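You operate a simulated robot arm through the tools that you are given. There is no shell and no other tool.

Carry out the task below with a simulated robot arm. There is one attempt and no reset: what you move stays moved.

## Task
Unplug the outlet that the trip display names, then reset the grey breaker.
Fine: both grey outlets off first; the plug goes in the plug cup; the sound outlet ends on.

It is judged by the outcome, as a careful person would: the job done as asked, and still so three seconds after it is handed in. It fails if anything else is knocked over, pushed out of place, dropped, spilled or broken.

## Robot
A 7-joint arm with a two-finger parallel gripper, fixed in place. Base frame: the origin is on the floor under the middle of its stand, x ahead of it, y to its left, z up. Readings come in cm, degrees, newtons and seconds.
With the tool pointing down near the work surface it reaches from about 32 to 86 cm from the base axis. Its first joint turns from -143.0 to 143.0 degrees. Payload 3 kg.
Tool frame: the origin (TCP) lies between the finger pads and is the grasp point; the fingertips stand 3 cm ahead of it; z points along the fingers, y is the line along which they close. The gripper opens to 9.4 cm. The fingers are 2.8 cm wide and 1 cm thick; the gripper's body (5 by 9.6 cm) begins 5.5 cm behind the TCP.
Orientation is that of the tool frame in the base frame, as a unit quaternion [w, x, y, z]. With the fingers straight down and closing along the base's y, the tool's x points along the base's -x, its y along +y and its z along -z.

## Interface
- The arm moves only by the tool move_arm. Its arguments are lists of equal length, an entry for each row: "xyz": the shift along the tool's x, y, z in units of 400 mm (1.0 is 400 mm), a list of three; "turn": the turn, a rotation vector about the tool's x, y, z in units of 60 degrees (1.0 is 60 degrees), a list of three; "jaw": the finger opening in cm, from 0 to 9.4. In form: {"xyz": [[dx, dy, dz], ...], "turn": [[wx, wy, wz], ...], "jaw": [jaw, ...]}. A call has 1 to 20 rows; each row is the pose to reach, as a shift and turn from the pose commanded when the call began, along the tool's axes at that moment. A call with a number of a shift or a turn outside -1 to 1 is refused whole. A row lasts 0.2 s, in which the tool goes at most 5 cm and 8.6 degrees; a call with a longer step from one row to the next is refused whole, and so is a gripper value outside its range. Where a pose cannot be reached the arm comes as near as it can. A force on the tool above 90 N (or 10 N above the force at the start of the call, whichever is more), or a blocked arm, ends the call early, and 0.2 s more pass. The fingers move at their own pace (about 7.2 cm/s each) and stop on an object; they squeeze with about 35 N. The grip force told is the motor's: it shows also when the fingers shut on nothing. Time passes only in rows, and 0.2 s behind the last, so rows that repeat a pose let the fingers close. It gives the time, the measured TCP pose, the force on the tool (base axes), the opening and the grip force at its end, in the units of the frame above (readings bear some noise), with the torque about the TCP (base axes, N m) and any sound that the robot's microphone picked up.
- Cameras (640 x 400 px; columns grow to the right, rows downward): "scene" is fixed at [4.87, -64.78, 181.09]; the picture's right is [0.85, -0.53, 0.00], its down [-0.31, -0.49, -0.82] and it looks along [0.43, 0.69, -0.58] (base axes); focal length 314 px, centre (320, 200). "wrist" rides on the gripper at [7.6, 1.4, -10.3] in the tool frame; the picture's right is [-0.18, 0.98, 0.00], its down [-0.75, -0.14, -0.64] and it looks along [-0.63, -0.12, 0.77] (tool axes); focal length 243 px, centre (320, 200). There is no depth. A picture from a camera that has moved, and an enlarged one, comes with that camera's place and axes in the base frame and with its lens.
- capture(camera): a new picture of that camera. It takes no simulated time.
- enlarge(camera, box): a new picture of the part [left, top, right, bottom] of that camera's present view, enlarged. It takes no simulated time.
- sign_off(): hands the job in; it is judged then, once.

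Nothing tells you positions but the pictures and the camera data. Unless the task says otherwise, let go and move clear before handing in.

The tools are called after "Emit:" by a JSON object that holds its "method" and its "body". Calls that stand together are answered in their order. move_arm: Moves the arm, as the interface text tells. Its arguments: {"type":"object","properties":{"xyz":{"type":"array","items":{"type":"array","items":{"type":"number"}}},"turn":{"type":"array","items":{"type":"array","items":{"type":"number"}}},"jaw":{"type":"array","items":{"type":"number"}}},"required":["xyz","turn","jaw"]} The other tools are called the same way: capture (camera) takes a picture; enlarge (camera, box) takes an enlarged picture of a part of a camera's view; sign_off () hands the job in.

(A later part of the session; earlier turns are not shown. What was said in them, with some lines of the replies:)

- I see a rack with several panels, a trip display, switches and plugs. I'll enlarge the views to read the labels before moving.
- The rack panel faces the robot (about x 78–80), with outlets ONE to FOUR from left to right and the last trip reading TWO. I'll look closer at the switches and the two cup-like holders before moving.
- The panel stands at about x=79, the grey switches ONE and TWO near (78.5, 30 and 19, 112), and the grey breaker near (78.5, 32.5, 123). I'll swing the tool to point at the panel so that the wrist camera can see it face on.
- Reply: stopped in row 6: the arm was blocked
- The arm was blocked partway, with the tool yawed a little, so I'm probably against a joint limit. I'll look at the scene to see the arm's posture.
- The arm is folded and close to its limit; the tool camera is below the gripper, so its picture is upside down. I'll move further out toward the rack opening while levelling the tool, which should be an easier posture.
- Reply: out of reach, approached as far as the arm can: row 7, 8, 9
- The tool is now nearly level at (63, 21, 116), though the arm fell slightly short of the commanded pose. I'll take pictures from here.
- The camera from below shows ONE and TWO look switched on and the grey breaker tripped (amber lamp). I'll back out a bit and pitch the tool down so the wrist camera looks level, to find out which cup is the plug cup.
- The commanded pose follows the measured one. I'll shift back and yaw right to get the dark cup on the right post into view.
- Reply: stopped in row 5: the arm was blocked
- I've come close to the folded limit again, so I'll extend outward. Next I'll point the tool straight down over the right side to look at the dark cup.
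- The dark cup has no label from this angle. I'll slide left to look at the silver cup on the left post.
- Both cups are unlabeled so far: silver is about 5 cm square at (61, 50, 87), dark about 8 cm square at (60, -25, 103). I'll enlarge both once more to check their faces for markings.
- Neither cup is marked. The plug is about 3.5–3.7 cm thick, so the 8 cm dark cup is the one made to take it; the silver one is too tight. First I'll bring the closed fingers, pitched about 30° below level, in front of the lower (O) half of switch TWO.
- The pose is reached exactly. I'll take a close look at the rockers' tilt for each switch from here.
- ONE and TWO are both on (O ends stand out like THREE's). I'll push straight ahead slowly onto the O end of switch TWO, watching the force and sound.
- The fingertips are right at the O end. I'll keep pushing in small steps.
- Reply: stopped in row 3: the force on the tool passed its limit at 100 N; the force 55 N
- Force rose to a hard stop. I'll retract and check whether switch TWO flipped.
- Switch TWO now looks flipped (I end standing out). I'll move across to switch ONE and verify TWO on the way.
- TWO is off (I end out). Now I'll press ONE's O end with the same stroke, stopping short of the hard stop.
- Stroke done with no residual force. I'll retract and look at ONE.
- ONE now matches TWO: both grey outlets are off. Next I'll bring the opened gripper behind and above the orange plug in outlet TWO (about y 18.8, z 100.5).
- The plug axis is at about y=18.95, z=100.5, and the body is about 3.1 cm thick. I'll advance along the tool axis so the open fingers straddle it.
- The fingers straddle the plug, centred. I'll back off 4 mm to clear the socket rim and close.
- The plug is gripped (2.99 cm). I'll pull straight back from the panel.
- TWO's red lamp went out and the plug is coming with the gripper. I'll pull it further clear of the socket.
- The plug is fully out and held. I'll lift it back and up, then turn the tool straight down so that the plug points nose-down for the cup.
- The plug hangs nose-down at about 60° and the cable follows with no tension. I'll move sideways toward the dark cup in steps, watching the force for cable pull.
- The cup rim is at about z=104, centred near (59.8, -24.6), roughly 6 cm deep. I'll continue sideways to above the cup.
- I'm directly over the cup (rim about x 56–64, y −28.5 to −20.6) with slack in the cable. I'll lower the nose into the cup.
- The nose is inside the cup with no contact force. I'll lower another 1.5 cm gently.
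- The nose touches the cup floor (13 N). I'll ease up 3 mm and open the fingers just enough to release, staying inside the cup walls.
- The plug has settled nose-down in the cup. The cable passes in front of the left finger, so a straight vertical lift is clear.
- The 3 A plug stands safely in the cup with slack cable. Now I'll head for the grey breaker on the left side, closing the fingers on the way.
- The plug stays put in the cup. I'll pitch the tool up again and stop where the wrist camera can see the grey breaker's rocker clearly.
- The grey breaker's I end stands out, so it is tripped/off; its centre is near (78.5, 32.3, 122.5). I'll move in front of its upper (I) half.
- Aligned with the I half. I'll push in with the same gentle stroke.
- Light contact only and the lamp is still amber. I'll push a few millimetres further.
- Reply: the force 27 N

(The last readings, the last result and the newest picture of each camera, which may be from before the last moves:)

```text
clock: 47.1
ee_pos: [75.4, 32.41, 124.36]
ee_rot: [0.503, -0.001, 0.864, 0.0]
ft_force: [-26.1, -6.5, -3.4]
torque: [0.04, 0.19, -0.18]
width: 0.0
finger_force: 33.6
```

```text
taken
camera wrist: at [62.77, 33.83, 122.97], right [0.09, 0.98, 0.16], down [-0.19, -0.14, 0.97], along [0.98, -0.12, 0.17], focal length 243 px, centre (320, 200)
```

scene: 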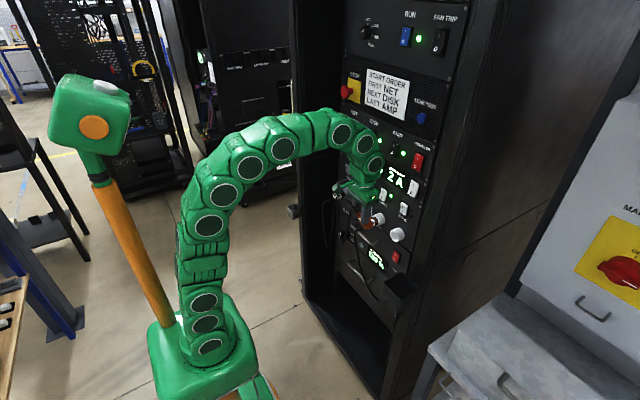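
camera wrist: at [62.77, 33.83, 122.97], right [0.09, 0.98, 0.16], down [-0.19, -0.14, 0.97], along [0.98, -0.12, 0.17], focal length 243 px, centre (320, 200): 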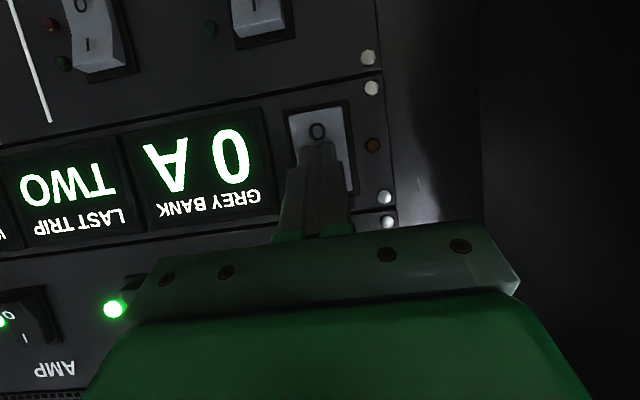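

The amber lamp went out: the breaker has reset. I'll back off and check that it holds.

Emit:
{"method": "move_arm", "body": {"xyz": [[0.0061, 0, -0.0109], [0.0184, 0, -0.0327], [0.0307, 0, -0.0545], [0.043, 0, -0.0763], [0.043, 0, -0.0763]], "turn": [[0, 0, 0], [0, 0, 0], [0, 0, 0], [0, 0, 0], [0, 0, 0]], "jaw": [0, 0, 0, 0, 0]}}

Emit:
{"method": "enlarge", "body": {"camera": "scene", "box": [310, 120, 430, 210]}}

Emit:
{"method": "enlarge", "body": {"camera": "wrist", "box": [60, 0, 400, 240]}}

```text
clock: 48.3
ee_pos: [71.99, 32.49, 124.54]
ee_rot: [0.503, -0.002, 0.864, 0.0]
ft_force: [0.1, 0.1, -0.4]
torque: [0.02, -0.04, 0.0]
width: 0.03
finger_force: 32.9
```

```text
4.44 times, centred on (370, 165) of scene
camera zoom: at [4.87, -64.78, 181.09], right [0.85, -0.53, 0.0], down [-0.31, -0.49, -0.82], along [0.43, 0.69, -0.58], focal length 1396 px, centre (98, 356)
```

zoom: 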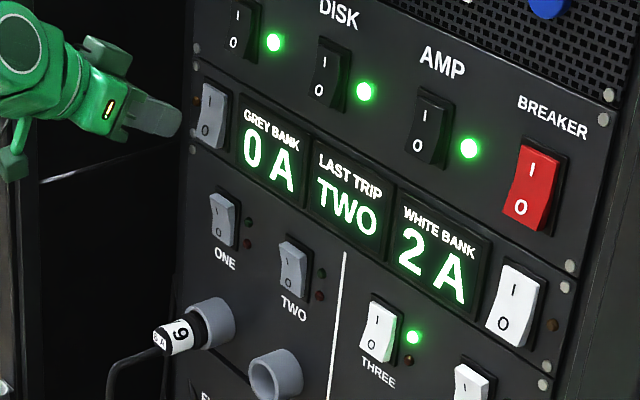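

```text
1.67 times, centred on (230, 120) of wrist
camera zoom: at [59.22, 33.9, 123.05], right [0.09, 0.98, 0.16], down [-0.19, -0.14, 0.97], along [0.98, -0.12, 0.17], focal length 404 px, centre (470, 333)
```

zoom: 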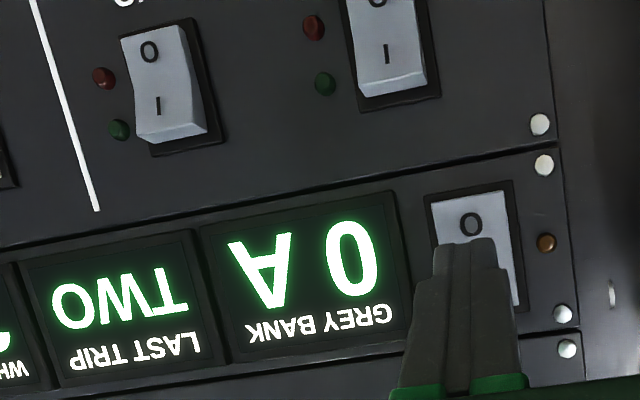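

The breaker holds on (lamp out, rocker tilted to I). Now I'll move down to switch ONE's upper (I) half to turn the sound outlet back on.

Emit:
{"method": "move_arm", "body": {"xyz": [[0.057, -0.015, 0.031], [0.114, -0.03, 0.062], [0.171, -0.045, 0.093], [0.2285, -0.06, 0.124], [0.2285, -0.06, 0.124]], "turn": [[0, 0, 0], [0, 0, 0], [0, 0, 0], [0, 0, 0], [0, 0, 0]], "jaw": [0, 0, 0, 0, 0]}}

Emit:
{"method": "capture", "body": {"camera": "wrist"}}

```text
clock: 49.5
ee_pos: [71.81, 29.79, 114.19]
ee_rot: [0.504, -0.001, 0.864, -0.001]
ft_force: [0.5, 0.0, -0.2]
torque: [-0.03, -0.01, -0.02]
width: 0.0
finger_force: 32.6
```

```text
taken
camera wrist: at [59.1, 31.36, 112.67], right [0.09, 0.98, 0.16], down [-0.19, -0.14, 0.97], along [0.98, -0.12, 0.17], focal length 243 px, centre (320, 200)
```

wrist: 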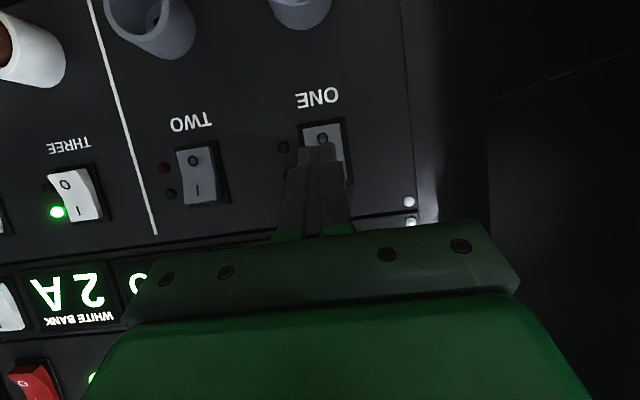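

Emit:
{"method": "move_arm", "body": {"xyz": [[-0.0148, 0.003, 0.026], [-0.0271, 0.005, 0.0477], [-0.0345, 0.005, 0.0608], [-0.0395, 0.005, 0.0694], [-0.0432, 0.005, 0.076], [-0.0432, 0.005, 0.076]], "turn": [[0, 0, 0], [0, 0, 0], [0, 0, 0], [0, 0, 0], [0, 0, 0], [0, 0, 0]], "jaw": [0, 0, 0, 0, 0, 0]}}

Emit:
{"method": "enlarge", "body": {"camera": "scene", "box": [310, 120, 430, 210]}}

Emit:
{"method": "capture", "body": {"camera": "wrist"}}

```text
clock: 50.9
ee_pos: [75.3, 30.18, 114.17]
ee_rot: [0.503, -0.002, 0.864, 0.0]
ft_force: [1.2, 0.2, -0.1]
torque: [-0.01, 0.01, 0.04]
width: 0.0
finger_force: 32.7
```

```text
4.44 times, centred on (370, 165) of scene
camera zoom: at [4.87, -64.78, 181.09], right [0.85, -0.53, 0.0], down [-0.31, -0.49, -0.82], along [0.43, 0.69, -0.58], focal length 1396 px, centre (98, 356)
```

zoom: 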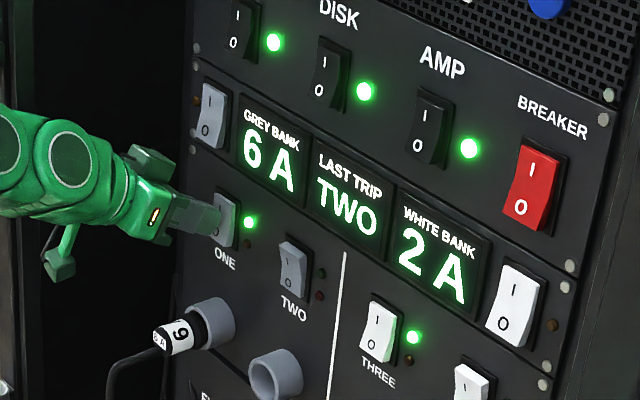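

```text
taken
camera wrist: at [62.6, 31.55, 112.61], right [0.09, 0.98, 0.16], down [-0.19, -0.14, 0.97], along [0.98, -0.12, 0.17], focal length 243 px, centre (320, 200)
```

wrist: 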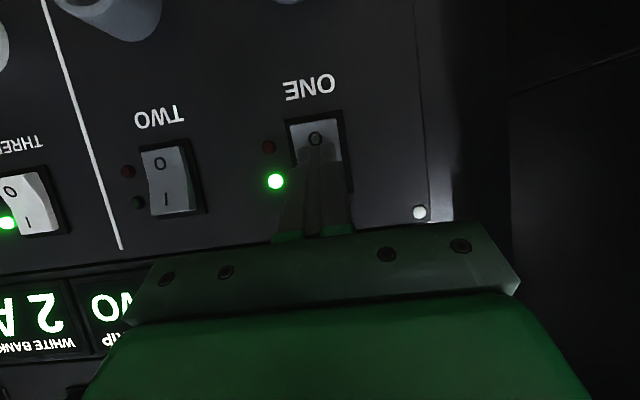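

ONE's lamp is green and the grey bank reads 6 A with the breaker holding. I'll back away clear of the rack and then check that everything stays so.

Emit:
{"method": "move_arm", "body": {"xyz": [[0.0061, 0, -0.0109], [0.0184, 0, -0.0327], [0.0307, 0, -0.0545], [0.043, 0, -0.0763], [0.08, -0.03, -0.14], [0.1, -0.06, -0.23], [0.1, -0.1, -0.33], [0.09, -0.13, -0.4], [0.09, -0.13, -0.4]], "turn": [[0, 0, 0], [0, 0, 0], [0, 0, 0], [0, 0, 0], [0, 0.07, 0], [0, 0.2, 0], [0, 0.3, 0], [0, 0.4, 0], [0, 0.4, 0]], "jaw": [0, 0, 0, 0, 0, 0, 0, 0, 0]}}

Emit:
{"method": "capture", "body": {"camera": "scene"}}

Emit:
{"method": "capture", "body": {"camera": "wrist"}}

```text
clock: 52.9
ee_pos: [59.65, 24.9, 118.53]
ee_rot: [0.312, -0.002, 0.95, 0.0]
ft_force: [0.0, 0.7, -0.2]
torque: [-0.02, 0.01, -0.03]
width: 0.01
finger_force: 33.5
```

```text
taken
```

scene: 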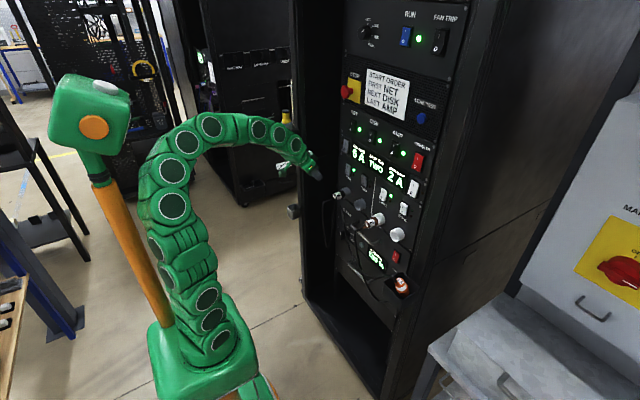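

```text
taken
camera wrist: at [47.4, 26.3, 122.43], right [0.15, 0.98, 0.11], down [0.23, -0.14, 0.96], along [0.96, -0.12, -0.24], focal length 243 px, centre (320, 200)
```

wrist: 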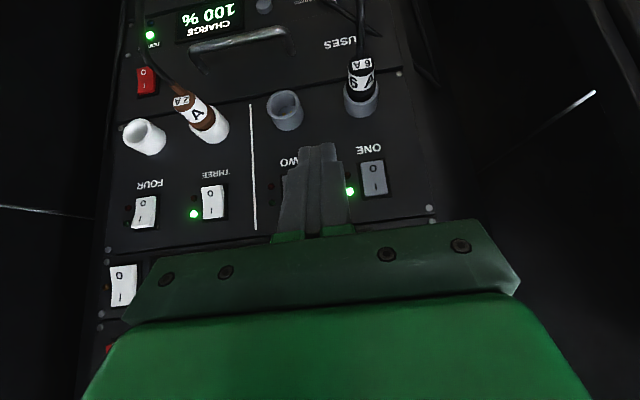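

I'm clear of the rack. I'll wait about 4 seconds and check the state again.

Emit:
{"method": "move_arm", "body": {"xyz": [[0, 0, 0], [0, 0, 0], [0, 0, 0], [0, 0, 0], [0, 0, 0], [0, 0, 0], [0, 0, 0], [0, 0, 0], [0, 0, 0], [0, 0, 0], [0, 0, 0], [0, 0, 0], [0, 0, 0], [0, 0, 0], [0, 0, 0], [0, 0, 0], [0, 0, 0], [0, 0, 0], [0, 0, 0], [0, 0, 0]], "turn": [[0, 0, 0], [0, 0, 0], [0, 0, 0], [0, 0, 0], [0, 0, 0], [0, 0, 0], [0, 0, 0], [0, 0, 0], [0, 0, 0], [0, 0, 0], [0, 0, 0], [0, 0, 0], [0, 0, 0], [0, 0, 0], [0, 0, 0], [0, 0, 0], [0, 0, 0], [0, 0, 0], [0, 0, 0], [0, 0, 0]], "jaw": [0, 0, 0, 0, 0, 0, 0, 0, 0, 0, 0, 0, 0, 0, 0, 0, 0, 0, 0, 0]}}

Emit:
{"method": "enlarge", "body": {"camera": "scene", "box": [310, 120, 430, 210]}}

Emit:
{"method": "enlarge", "body": {"camera": "scene", "box": [320, 180, 440, 310]}}

Emit:
{"method": "enlarge", "body": {"camera": "scene", "box": [330, 0, 480, 130]}}

```text
clock: 57.1
ee_pos: [59.7, 24.92, 118.69]
ee_rot: [0.314, -0.001, 0.95, 0.0]
ft_force: [0.3, 0.3, 0.0]
torque: [-0.03, 0.04, 0.04]
width: 0.0
finger_force: 33.4
```

```text
4.44 times, centred on (370, 165) of scene
camera zoom: at [4.87, -64.78, 181.09], right [0.85, -0.53, 0.0], down [-0.31, -0.49, -0.82], along [0.43, 0.69, -0.58], focal length 1396 px, centre (98, 356)
```

zoom: 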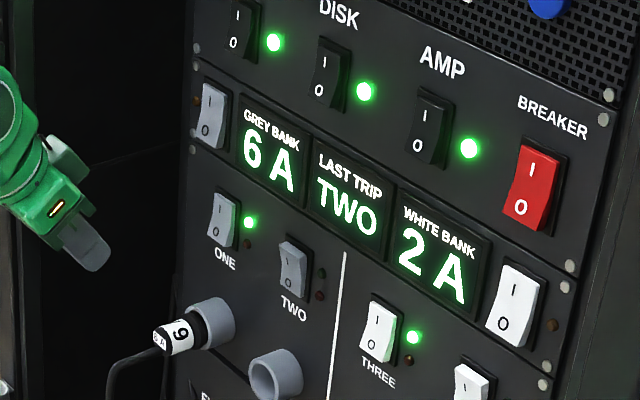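

```text
3.08 times, centred on (380, 245) of scene
camera zoom: at [4.87, -64.78, 181.09], right [0.85, -0.53, 0.0], down [-0.31, -0.49, -0.82], along [0.43, 0.69, -0.58], focal length 966 px, centre (135, 62)
```

zoom: 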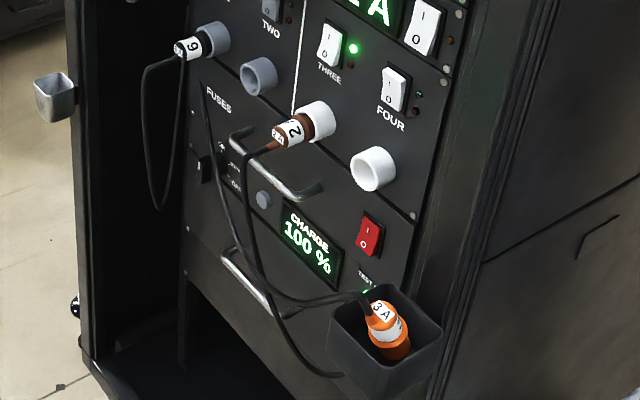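

```text
3.08 times, centred on (405, 65) of scene
camera zoom: at [4.87, -64.78, 181.09], right [0.85, -0.53, 0.0], down [-0.31, -0.49, -0.82], along [0.43, 0.69, -0.58], focal length 966 px, centre (58, 615)
```

zoom: 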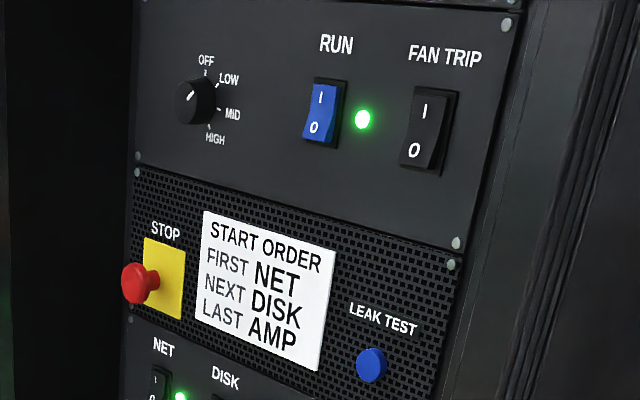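

After four more seconds everything holds. The plug from TWO is in the dark cup, the grey breaker is reset, and ONE is on at 6 A. TWO is off, the white bank is unchanged, and the arm is clear, so I'm handing in.

Emit:
{"method": "sign_off", "body": {}}

```text
The job is handed in.
```

The job is done and handed in: the trip display named outlet TWO, so I unplugged it and reset the grey breaker. Everything still held about four seconds later, just before I handed it in.

- **Grey outlets:** I switched both ONE and TWO off before pulling the plug.
- **Plug:** the 3 A plug from outlet TWO is standing nose-down in the dark cup on the right post. Neither cup on the rack is labelled. I took the dark one as the plug cup because the silver one on the left post is barely wider than the plug.
- **Grey breaker:** it is reset, and its amber lamp is out.
- **Sound outlet:** ONE is back on with a green lamp, and the grey bank reads 6 A.
- **Everything else:** outlet TWO stays switched off. The white bank still reads 2 A, and nothing else in view was disturbed.

Early on, the arm twice stopped as blocked when it was folded back near the green box on the orange pole. In two pictures from those moments the box looked slightly shifted, but it was back in its original place in every later one.
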